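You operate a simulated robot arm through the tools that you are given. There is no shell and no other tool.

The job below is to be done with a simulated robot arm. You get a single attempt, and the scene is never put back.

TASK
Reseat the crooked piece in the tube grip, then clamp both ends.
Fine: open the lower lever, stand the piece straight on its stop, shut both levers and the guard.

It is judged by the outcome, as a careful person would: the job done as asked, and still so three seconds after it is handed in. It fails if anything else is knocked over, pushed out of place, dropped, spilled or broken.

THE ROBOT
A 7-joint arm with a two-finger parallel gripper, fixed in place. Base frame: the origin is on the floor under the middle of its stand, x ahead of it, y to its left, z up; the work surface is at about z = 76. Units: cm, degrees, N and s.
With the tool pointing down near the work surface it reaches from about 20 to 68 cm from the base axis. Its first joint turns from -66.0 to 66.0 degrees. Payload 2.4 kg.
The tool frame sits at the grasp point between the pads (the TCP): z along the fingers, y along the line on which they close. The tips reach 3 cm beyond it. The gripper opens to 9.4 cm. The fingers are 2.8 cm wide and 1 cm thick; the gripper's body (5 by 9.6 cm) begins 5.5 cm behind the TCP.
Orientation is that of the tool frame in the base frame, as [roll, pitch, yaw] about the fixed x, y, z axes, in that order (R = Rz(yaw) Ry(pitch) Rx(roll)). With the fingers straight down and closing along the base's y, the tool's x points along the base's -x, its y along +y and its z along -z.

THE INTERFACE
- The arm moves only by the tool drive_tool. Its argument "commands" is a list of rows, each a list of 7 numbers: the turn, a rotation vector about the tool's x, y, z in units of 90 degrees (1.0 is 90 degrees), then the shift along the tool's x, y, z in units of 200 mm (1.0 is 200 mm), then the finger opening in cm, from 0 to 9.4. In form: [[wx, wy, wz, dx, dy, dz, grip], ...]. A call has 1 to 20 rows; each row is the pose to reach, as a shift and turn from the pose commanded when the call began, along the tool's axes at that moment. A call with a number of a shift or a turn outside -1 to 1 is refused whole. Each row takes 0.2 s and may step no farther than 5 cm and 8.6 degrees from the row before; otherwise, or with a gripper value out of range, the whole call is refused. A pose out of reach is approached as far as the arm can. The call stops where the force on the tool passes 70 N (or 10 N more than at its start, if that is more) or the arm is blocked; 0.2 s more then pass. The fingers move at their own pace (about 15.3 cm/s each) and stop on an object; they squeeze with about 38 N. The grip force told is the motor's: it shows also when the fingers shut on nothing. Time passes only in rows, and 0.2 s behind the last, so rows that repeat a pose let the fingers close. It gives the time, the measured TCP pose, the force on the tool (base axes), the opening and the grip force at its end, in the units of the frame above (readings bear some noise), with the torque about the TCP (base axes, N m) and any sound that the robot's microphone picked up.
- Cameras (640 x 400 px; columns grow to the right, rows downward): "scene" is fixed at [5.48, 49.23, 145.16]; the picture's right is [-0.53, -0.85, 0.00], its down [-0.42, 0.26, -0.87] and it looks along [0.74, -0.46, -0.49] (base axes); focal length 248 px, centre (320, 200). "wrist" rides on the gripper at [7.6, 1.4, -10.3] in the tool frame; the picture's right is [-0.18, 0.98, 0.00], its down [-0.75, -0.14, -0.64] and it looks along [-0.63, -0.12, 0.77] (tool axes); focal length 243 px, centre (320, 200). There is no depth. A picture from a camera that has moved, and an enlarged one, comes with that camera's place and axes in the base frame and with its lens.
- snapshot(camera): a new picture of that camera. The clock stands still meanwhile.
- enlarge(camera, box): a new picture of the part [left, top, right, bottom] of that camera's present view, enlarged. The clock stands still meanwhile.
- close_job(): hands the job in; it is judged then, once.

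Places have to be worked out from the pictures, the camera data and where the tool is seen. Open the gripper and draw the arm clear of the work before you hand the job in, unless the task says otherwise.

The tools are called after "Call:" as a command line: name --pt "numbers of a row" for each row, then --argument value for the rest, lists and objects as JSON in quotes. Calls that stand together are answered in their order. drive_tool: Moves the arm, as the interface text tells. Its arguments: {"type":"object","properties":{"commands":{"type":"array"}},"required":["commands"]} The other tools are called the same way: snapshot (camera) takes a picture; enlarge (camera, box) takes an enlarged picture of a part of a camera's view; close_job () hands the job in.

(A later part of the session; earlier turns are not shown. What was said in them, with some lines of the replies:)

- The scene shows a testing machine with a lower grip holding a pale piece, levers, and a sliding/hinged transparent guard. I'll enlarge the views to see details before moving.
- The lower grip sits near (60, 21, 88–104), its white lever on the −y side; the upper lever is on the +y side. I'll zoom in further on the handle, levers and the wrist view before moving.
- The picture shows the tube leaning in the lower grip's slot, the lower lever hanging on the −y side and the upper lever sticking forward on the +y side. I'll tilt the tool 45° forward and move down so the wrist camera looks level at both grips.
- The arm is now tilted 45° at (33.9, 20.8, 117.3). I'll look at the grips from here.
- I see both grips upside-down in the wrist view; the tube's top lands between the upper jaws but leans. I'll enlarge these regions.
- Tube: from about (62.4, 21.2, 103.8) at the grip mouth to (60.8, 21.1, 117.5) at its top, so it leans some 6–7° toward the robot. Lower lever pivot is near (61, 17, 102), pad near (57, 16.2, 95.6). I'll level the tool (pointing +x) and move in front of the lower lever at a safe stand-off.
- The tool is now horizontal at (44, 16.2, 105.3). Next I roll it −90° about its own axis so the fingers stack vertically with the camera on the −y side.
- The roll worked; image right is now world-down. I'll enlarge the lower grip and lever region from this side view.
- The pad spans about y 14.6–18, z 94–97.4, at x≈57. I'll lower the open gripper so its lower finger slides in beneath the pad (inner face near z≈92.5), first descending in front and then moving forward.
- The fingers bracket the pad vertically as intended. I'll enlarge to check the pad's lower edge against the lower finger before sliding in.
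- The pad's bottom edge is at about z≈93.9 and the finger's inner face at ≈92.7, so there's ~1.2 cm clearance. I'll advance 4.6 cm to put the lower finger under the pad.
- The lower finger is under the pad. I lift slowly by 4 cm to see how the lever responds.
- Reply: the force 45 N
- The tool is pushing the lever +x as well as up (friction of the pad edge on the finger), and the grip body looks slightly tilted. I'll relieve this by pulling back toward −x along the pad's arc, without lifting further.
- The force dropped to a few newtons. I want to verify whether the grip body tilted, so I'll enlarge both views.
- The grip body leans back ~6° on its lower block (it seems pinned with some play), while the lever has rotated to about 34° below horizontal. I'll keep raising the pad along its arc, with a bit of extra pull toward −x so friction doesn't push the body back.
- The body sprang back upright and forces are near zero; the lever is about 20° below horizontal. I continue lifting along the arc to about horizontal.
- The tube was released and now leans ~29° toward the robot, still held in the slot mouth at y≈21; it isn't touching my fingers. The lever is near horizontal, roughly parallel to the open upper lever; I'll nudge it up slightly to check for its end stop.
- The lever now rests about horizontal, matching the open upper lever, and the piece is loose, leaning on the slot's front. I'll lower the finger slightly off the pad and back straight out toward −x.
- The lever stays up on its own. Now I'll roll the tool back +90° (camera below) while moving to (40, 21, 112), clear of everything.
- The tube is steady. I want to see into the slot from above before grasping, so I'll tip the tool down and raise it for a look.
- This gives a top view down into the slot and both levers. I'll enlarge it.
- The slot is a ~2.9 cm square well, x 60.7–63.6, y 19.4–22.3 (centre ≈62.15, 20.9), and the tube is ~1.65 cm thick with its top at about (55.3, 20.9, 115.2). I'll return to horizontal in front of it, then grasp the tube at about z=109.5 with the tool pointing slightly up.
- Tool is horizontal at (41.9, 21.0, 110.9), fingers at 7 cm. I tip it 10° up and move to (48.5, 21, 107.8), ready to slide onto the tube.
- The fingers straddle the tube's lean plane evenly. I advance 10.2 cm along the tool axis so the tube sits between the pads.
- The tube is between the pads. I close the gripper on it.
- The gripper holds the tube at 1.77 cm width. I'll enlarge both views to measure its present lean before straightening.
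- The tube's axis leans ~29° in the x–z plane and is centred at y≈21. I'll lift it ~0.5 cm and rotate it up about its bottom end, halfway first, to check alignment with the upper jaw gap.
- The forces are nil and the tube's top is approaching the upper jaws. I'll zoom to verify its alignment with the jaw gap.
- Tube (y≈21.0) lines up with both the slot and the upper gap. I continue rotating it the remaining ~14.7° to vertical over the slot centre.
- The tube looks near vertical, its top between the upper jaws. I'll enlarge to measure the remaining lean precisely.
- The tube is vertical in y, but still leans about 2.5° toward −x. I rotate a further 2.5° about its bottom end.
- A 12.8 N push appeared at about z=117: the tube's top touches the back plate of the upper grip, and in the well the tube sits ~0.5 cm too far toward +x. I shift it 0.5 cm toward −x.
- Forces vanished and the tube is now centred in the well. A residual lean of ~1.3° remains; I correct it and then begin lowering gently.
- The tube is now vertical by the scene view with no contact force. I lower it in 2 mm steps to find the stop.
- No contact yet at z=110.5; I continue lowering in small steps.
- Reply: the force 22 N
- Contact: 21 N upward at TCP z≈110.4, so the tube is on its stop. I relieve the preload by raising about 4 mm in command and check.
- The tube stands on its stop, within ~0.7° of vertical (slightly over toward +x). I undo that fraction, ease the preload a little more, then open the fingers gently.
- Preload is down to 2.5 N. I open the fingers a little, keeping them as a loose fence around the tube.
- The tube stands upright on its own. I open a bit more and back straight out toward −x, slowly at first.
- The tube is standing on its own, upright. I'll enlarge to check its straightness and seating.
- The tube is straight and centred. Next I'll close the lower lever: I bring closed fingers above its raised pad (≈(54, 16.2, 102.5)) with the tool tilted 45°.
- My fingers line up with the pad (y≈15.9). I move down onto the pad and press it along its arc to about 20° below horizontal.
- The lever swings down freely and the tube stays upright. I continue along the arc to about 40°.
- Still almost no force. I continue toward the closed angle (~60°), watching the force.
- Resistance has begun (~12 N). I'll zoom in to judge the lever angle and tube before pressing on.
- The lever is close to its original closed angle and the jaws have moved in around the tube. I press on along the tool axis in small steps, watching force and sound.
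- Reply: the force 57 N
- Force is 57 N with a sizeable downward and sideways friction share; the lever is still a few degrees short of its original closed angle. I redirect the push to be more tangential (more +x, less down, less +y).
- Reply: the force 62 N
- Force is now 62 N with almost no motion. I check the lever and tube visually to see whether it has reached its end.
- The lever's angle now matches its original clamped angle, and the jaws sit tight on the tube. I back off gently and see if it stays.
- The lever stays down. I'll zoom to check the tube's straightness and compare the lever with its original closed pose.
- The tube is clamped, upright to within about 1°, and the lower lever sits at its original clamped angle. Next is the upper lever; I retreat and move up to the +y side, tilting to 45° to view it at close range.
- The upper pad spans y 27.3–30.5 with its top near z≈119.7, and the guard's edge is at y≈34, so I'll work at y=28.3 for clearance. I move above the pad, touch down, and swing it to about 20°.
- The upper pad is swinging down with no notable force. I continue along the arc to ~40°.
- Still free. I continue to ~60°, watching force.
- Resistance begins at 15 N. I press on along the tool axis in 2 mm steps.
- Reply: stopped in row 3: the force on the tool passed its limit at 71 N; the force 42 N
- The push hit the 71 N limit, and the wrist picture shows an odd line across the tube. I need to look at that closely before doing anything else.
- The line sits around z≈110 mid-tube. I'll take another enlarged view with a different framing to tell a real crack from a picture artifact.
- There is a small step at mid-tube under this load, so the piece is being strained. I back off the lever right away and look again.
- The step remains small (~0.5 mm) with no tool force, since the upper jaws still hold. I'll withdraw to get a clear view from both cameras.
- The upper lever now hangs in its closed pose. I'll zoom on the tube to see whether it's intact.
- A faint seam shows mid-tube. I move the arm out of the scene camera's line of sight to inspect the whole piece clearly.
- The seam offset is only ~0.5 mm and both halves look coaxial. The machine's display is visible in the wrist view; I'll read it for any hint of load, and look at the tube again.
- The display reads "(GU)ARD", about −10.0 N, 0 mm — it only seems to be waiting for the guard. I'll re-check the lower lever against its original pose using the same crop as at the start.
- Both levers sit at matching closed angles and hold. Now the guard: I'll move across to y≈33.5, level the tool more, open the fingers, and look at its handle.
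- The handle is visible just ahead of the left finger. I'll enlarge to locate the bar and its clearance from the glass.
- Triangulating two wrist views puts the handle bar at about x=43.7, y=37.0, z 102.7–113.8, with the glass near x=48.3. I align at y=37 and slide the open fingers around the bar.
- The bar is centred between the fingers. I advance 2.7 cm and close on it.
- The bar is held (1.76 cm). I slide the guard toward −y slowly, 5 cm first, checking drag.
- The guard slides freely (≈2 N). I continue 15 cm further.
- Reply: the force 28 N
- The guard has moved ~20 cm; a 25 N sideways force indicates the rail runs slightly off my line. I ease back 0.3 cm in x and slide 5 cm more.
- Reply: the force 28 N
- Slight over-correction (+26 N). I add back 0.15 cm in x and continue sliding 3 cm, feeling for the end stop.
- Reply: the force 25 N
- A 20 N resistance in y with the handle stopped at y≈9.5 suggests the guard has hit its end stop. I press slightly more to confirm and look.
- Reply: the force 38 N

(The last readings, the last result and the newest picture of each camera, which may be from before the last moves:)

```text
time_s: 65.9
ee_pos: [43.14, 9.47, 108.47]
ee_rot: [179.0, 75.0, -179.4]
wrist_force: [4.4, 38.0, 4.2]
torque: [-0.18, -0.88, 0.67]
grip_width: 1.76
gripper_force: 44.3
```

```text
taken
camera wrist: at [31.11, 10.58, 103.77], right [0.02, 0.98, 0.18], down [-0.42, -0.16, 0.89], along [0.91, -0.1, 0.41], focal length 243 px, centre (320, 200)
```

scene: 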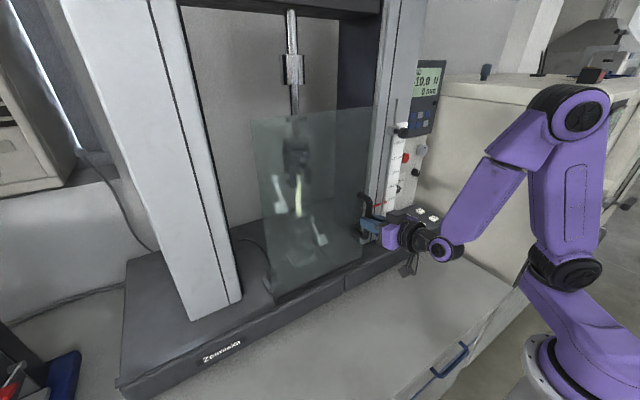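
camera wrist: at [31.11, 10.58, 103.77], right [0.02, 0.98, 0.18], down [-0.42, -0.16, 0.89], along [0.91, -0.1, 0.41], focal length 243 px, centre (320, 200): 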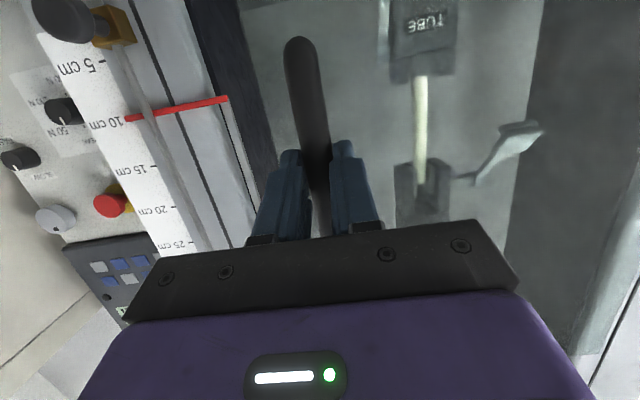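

No further motion at 38 N — the guard is at its end stop. I'll read the display and look at the tube through the guard.

Call:
enlarge --camera "scene" --box '[410, 55, 450, 100]'

Call:
enlarge --camera "scene" --box '[240, 130, 380, 290]'

Call:
enlarge --camera "scene" --box '[275, 150, 335, 230]'

```text
8.89 times, centred on (430, 78) of scene
camera zoom: at [5.48, 49.36, 145.11], right [-0.53, -0.85, 0.0], down [-0.42, 0.26, -0.87], along [0.74, -0.46, -0.49], focal length 2204 px, centre (-658, 1289)
```

zoom: 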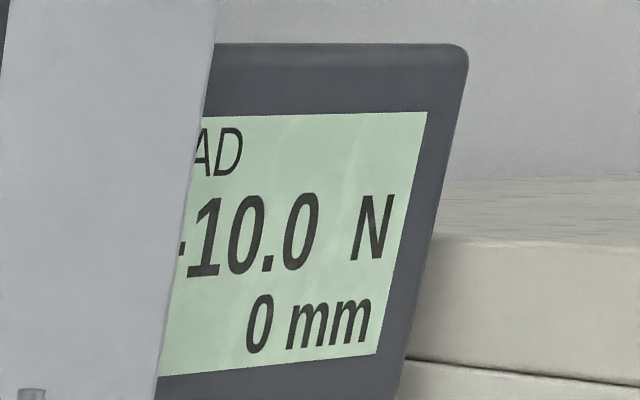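

```text
2.50 times, centred on (310, 210) of scene
camera zoom: at [5.48, 49.36, 145.11], right [-0.53, -0.85, 0.0], down [-0.42, 0.26, -0.87], along [0.74, -0.46, -0.49], focal length 620 px, centre (345, 175)
```

zoom: 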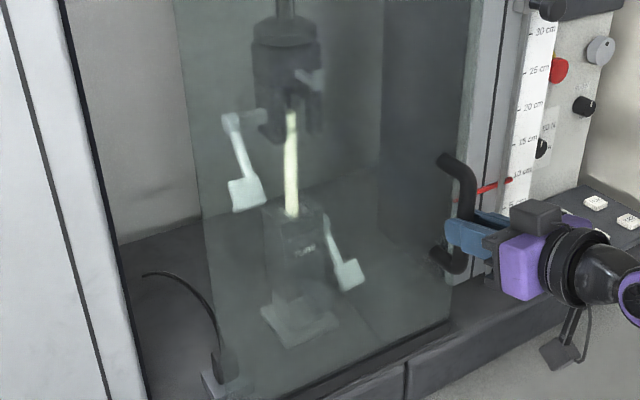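

```text
5.00 times, centred on (305, 190) of scene
camera zoom: at [5.48, 49.36, 145.11], right [-0.53, -0.85, 0.0], down [-0.42, 0.26, -0.87], along [0.74, -0.46, -0.49], focal length 1240 px, centre (395, 250)
```

zoom: 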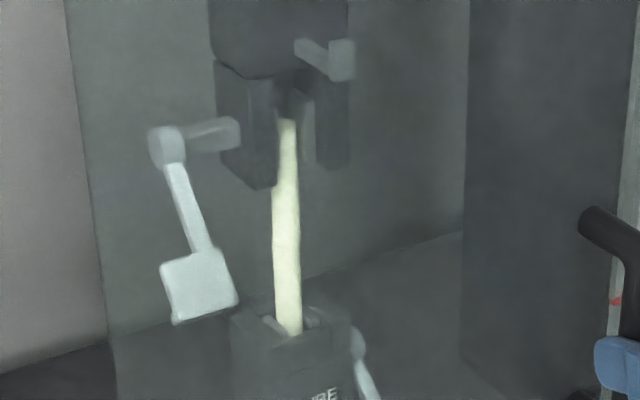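

The display changed from "GUARD" to "(LO)AD", so the interlock sees the guard closed. I relieve the side load, open the fingers, and back away toward −x.

Call:
drive_tool --pt "0 0 0 0 0.02 0 1" --pt "0 0 0 0 0.04 0 1" --pt "0 0 0 0 0.04 0 3" --pt "0 0 0 0 0.04 0 6" --pt "0 0 0 0 0.04 0 6"

```text
time_s: 67.1
ee_pos: [43.06, 9.47, 108.44]
ee_rot: [179.4, 74.9, 179.4]
wrist_force: [0.2, 0.9, 0.7]
torque: [0.0, 0.05, 0.02]
grip_width: 6.0
gripper_force: 0.0
```

Fingers are open with no contact force. I retreat straight back toward −x.

Call:
drive_tool --pt "0 0 0 0.013 0 -0.0483 6" --pt "0 0 0 0.039 0 -0.145 6" --pt "0 0 0 0.078 0 -0.29 6" --pt "0 0 0 0.117 0 -0.435 6"

Call:
snapshot --camera "scene"

Call:
snapshot --camera "wrist"

Call:
enlarge --camera "scene" --box '[240, 130, 380, 290]'

```text
time_s: 68.1
ee_pos: [34.05, 9.29, 108.45]
ee_rot: [179.4, 75.0, 179.4]
wrist_force: [0.0, 0.5, -0.5]
torque: [-0.01, 0.0, 0.04]
grip_width: 6.02
gripper_force: 0.1
```

```text
taken
```

scene: 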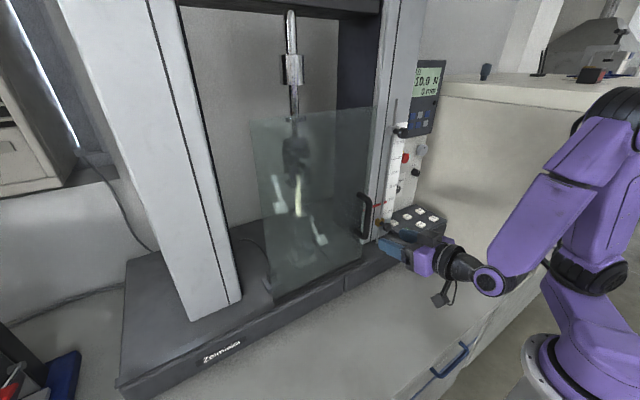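

```text
taken
camera wrist: at [22.1, 10.78, 103.79], right [0.05, 0.98, 0.18], down [-0.42, -0.14, 0.89], along [0.9, -0.12, 0.41], focal length 243 px, centre (320, 200)
```

wrist: 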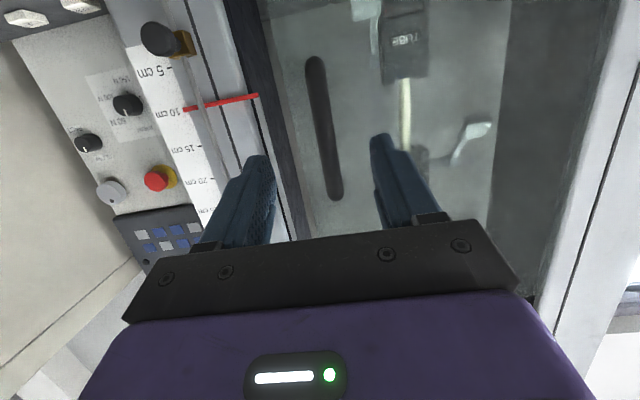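

```text
2.50 times, centred on (310, 210) of scene
camera zoom: at [5.48, 49.24, 145.16], right [-0.53, -0.85, 0.0], down [-0.42, 0.26, -0.87], along [0.74, -0.46, -0.49], focal length 620 px, centre (345, 175)
```

zoom: 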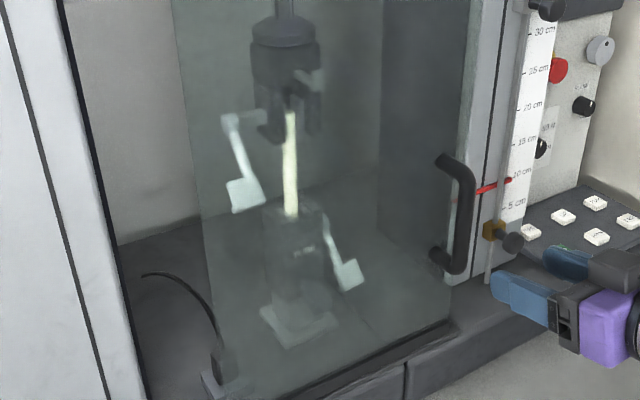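

The guard is shut, both levers are down and the tube stands between the grips. I'll raise and draw the arm clear of the work, then make a last check.

Call:
drive_tool --pt "0 0 0 -0.114 0.05 -0.057 6" --pt "0 0 0 -0.228 0.1 -0.113 6" --pt "0 0 0 -0.343 0.15 -0.17 6" --pt "0 0 0 -0.457 0.2 -0.226 6" --pt "0 0 0 -0.571 0.25 -0.283 6" --pt "0 0 0 -0.685 0.3 -0.34 6" --pt "0 0 0 -0.8 0.35 -0.396 6" --pt "0 0 0 -0.914 0.4 -0.453 6" --pt "0 0 0 -0.914 0.4 -0.453 6"

Call:
snapshot --camera "scene"

Call:
enlarge --camera "scene" --box '[275, 150, 335, 230]'

Call:
enlarge --camera "scene" --box '[240, 200, 350, 300]'

Call:
snapshot --camera "wrist"

```text
time_s: 70.1
ee_pos: [30.03, 17.5, 128.47]
ee_rot: [179.4, 74.9, 179.6]
wrist_force: [0.2, 0.5, -0.3]
torque: [-0.01, -0.01, -0.01]
grip_width: 5.99
gripper_force: 0.0
```

```text
taken
```

scene: 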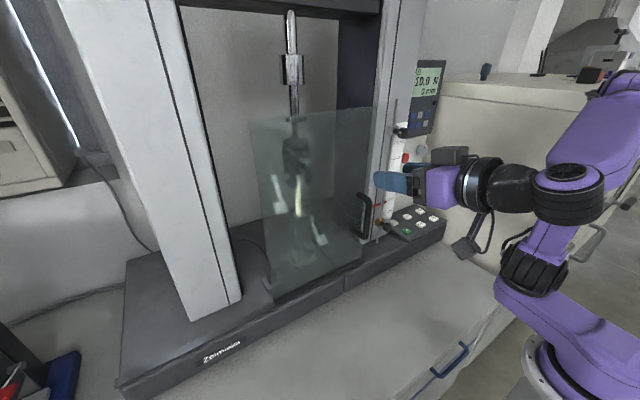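

```text
5.00 times, centred on (305, 190) of scene
camera zoom: at [5.48, 49.24, 145.16], right [-0.53, -0.85, 0.0], down [-0.42, 0.26, -0.87], along [0.74, -0.46, -0.49], focal length 1240 px, centre (395, 250)
```

zoom: 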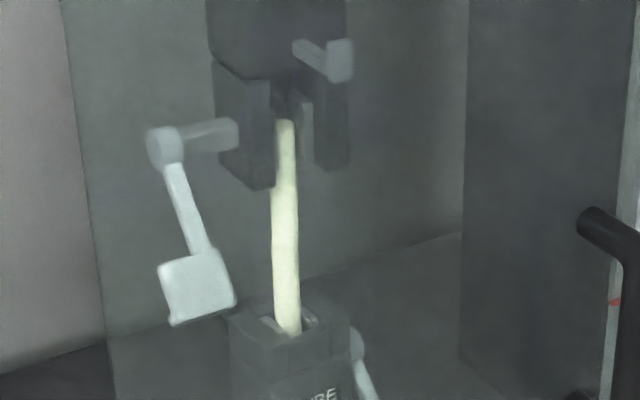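

```text
4.00 times, centred on (295, 250) of scene
camera zoom: at [5.48, 49.24, 145.16], right [-0.53, -0.85, 0.0], down [-0.42, 0.26, -0.87], along [0.74, -0.46, -0.49], focal length 992 px, centre (420, 0)
```

zoom: 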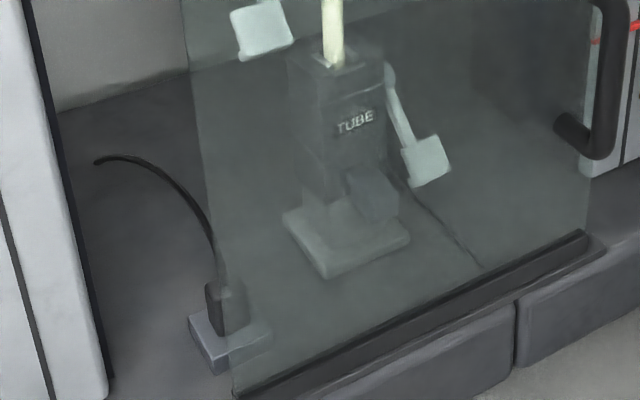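

```text
taken
camera wrist: at [18.06, 18.85, 123.86], right [0.05, 0.98, 0.18], down [-0.42, -0.14, 0.89], along [0.9, -0.12, 0.41], focal length 243 px, centre (320, 200)
```

wrist: 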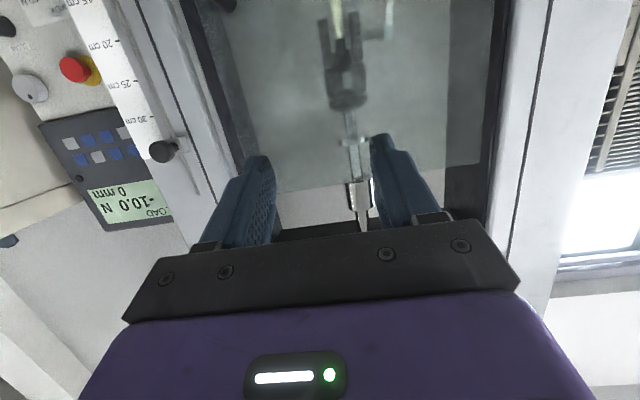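

The display now reads "LOAD"; I'll read it fully and confirm before handing in.

Call:
enlarge --camera "wrist" --box '[60, 120, 190, 240]'

Call:
enlarge --camera "wrist" --box '[290, 0, 420, 130]'

```text
3.33 times, centred on (125, 180) of wrist
camera zoom: at [18.06, 18.85, 123.86], right [0.05, 0.98, 0.18], down [-0.42, -0.14, 0.89], along [0.9, -0.12, 0.41], focal length 809 px, centre (970, 267)
```

zoom: 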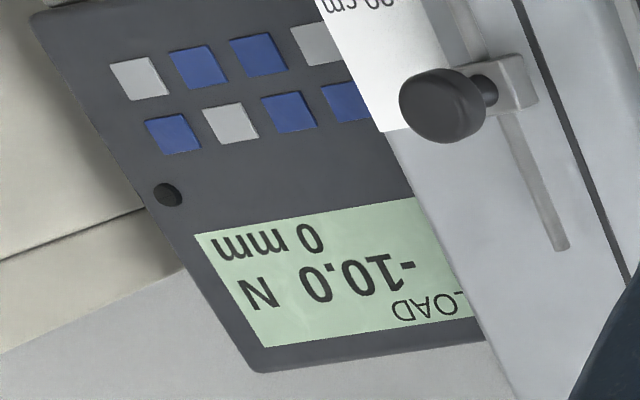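

```text
3.08 times, centred on (355, 65) of wrist
camera zoom: at [18.06, 18.85, 123.86], right [0.05, 0.98, 0.18], down [-0.42, -0.14, 0.89], along [0.9, -0.12, 0.41], focal length 746 px, centre (212, 615)
```

zoom: 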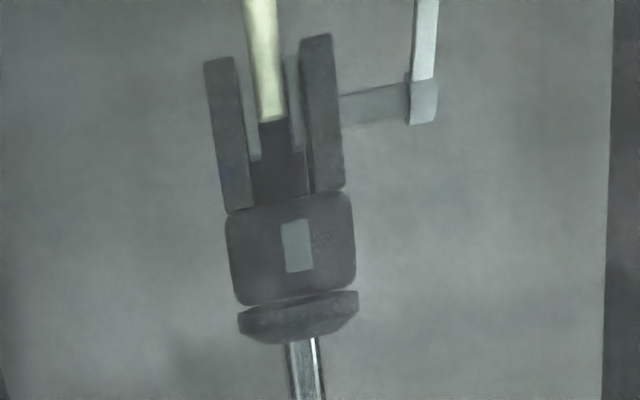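

Everything asked is in place: piece upright on its stop, clamped by both levers, guard at its stop with the display showing "LOAD", gripper open and the arm well clear. I hand the job in.

Call:
close_job

```text
The job is handed in.
```

I reseated the piece, shut both levers and the guard, and handed the job in. One thing may count against it: **the piece may be damaged**.

- **Piece:** it stands on its stop, upright to about 1° by the pictures.
- **Possible crack:** while I pushed the upper lever shut, the tool force reached 71 N and the arm stopped. A step of about 0.5 mm then showed across the middle of the tube, and it stayed after I let go of the lever. No sound was reported and the two halves still line up. I could not tell a crack from the piece flexing under the clamps.
- **Levers:** both are down at about the same angle and stayed there after I let go. The lower one rests 2–4° short of where it sat at the start. It reached that angle under my push and sprang back slightly.
- **Lower grip:** it tilted back about 6° while I lifted its lever, then sprang upright. It may still lean back by under 1°.
- **Guard:** it is against its end stop and did not move at 38 N. The machine's display changed from "GUARD" to "LOAD" when it closed. It also shows -10.0 N; I did not look into that.

The gripper is open and the arm is clear of the machine. I saw nothing else knocked or moved.
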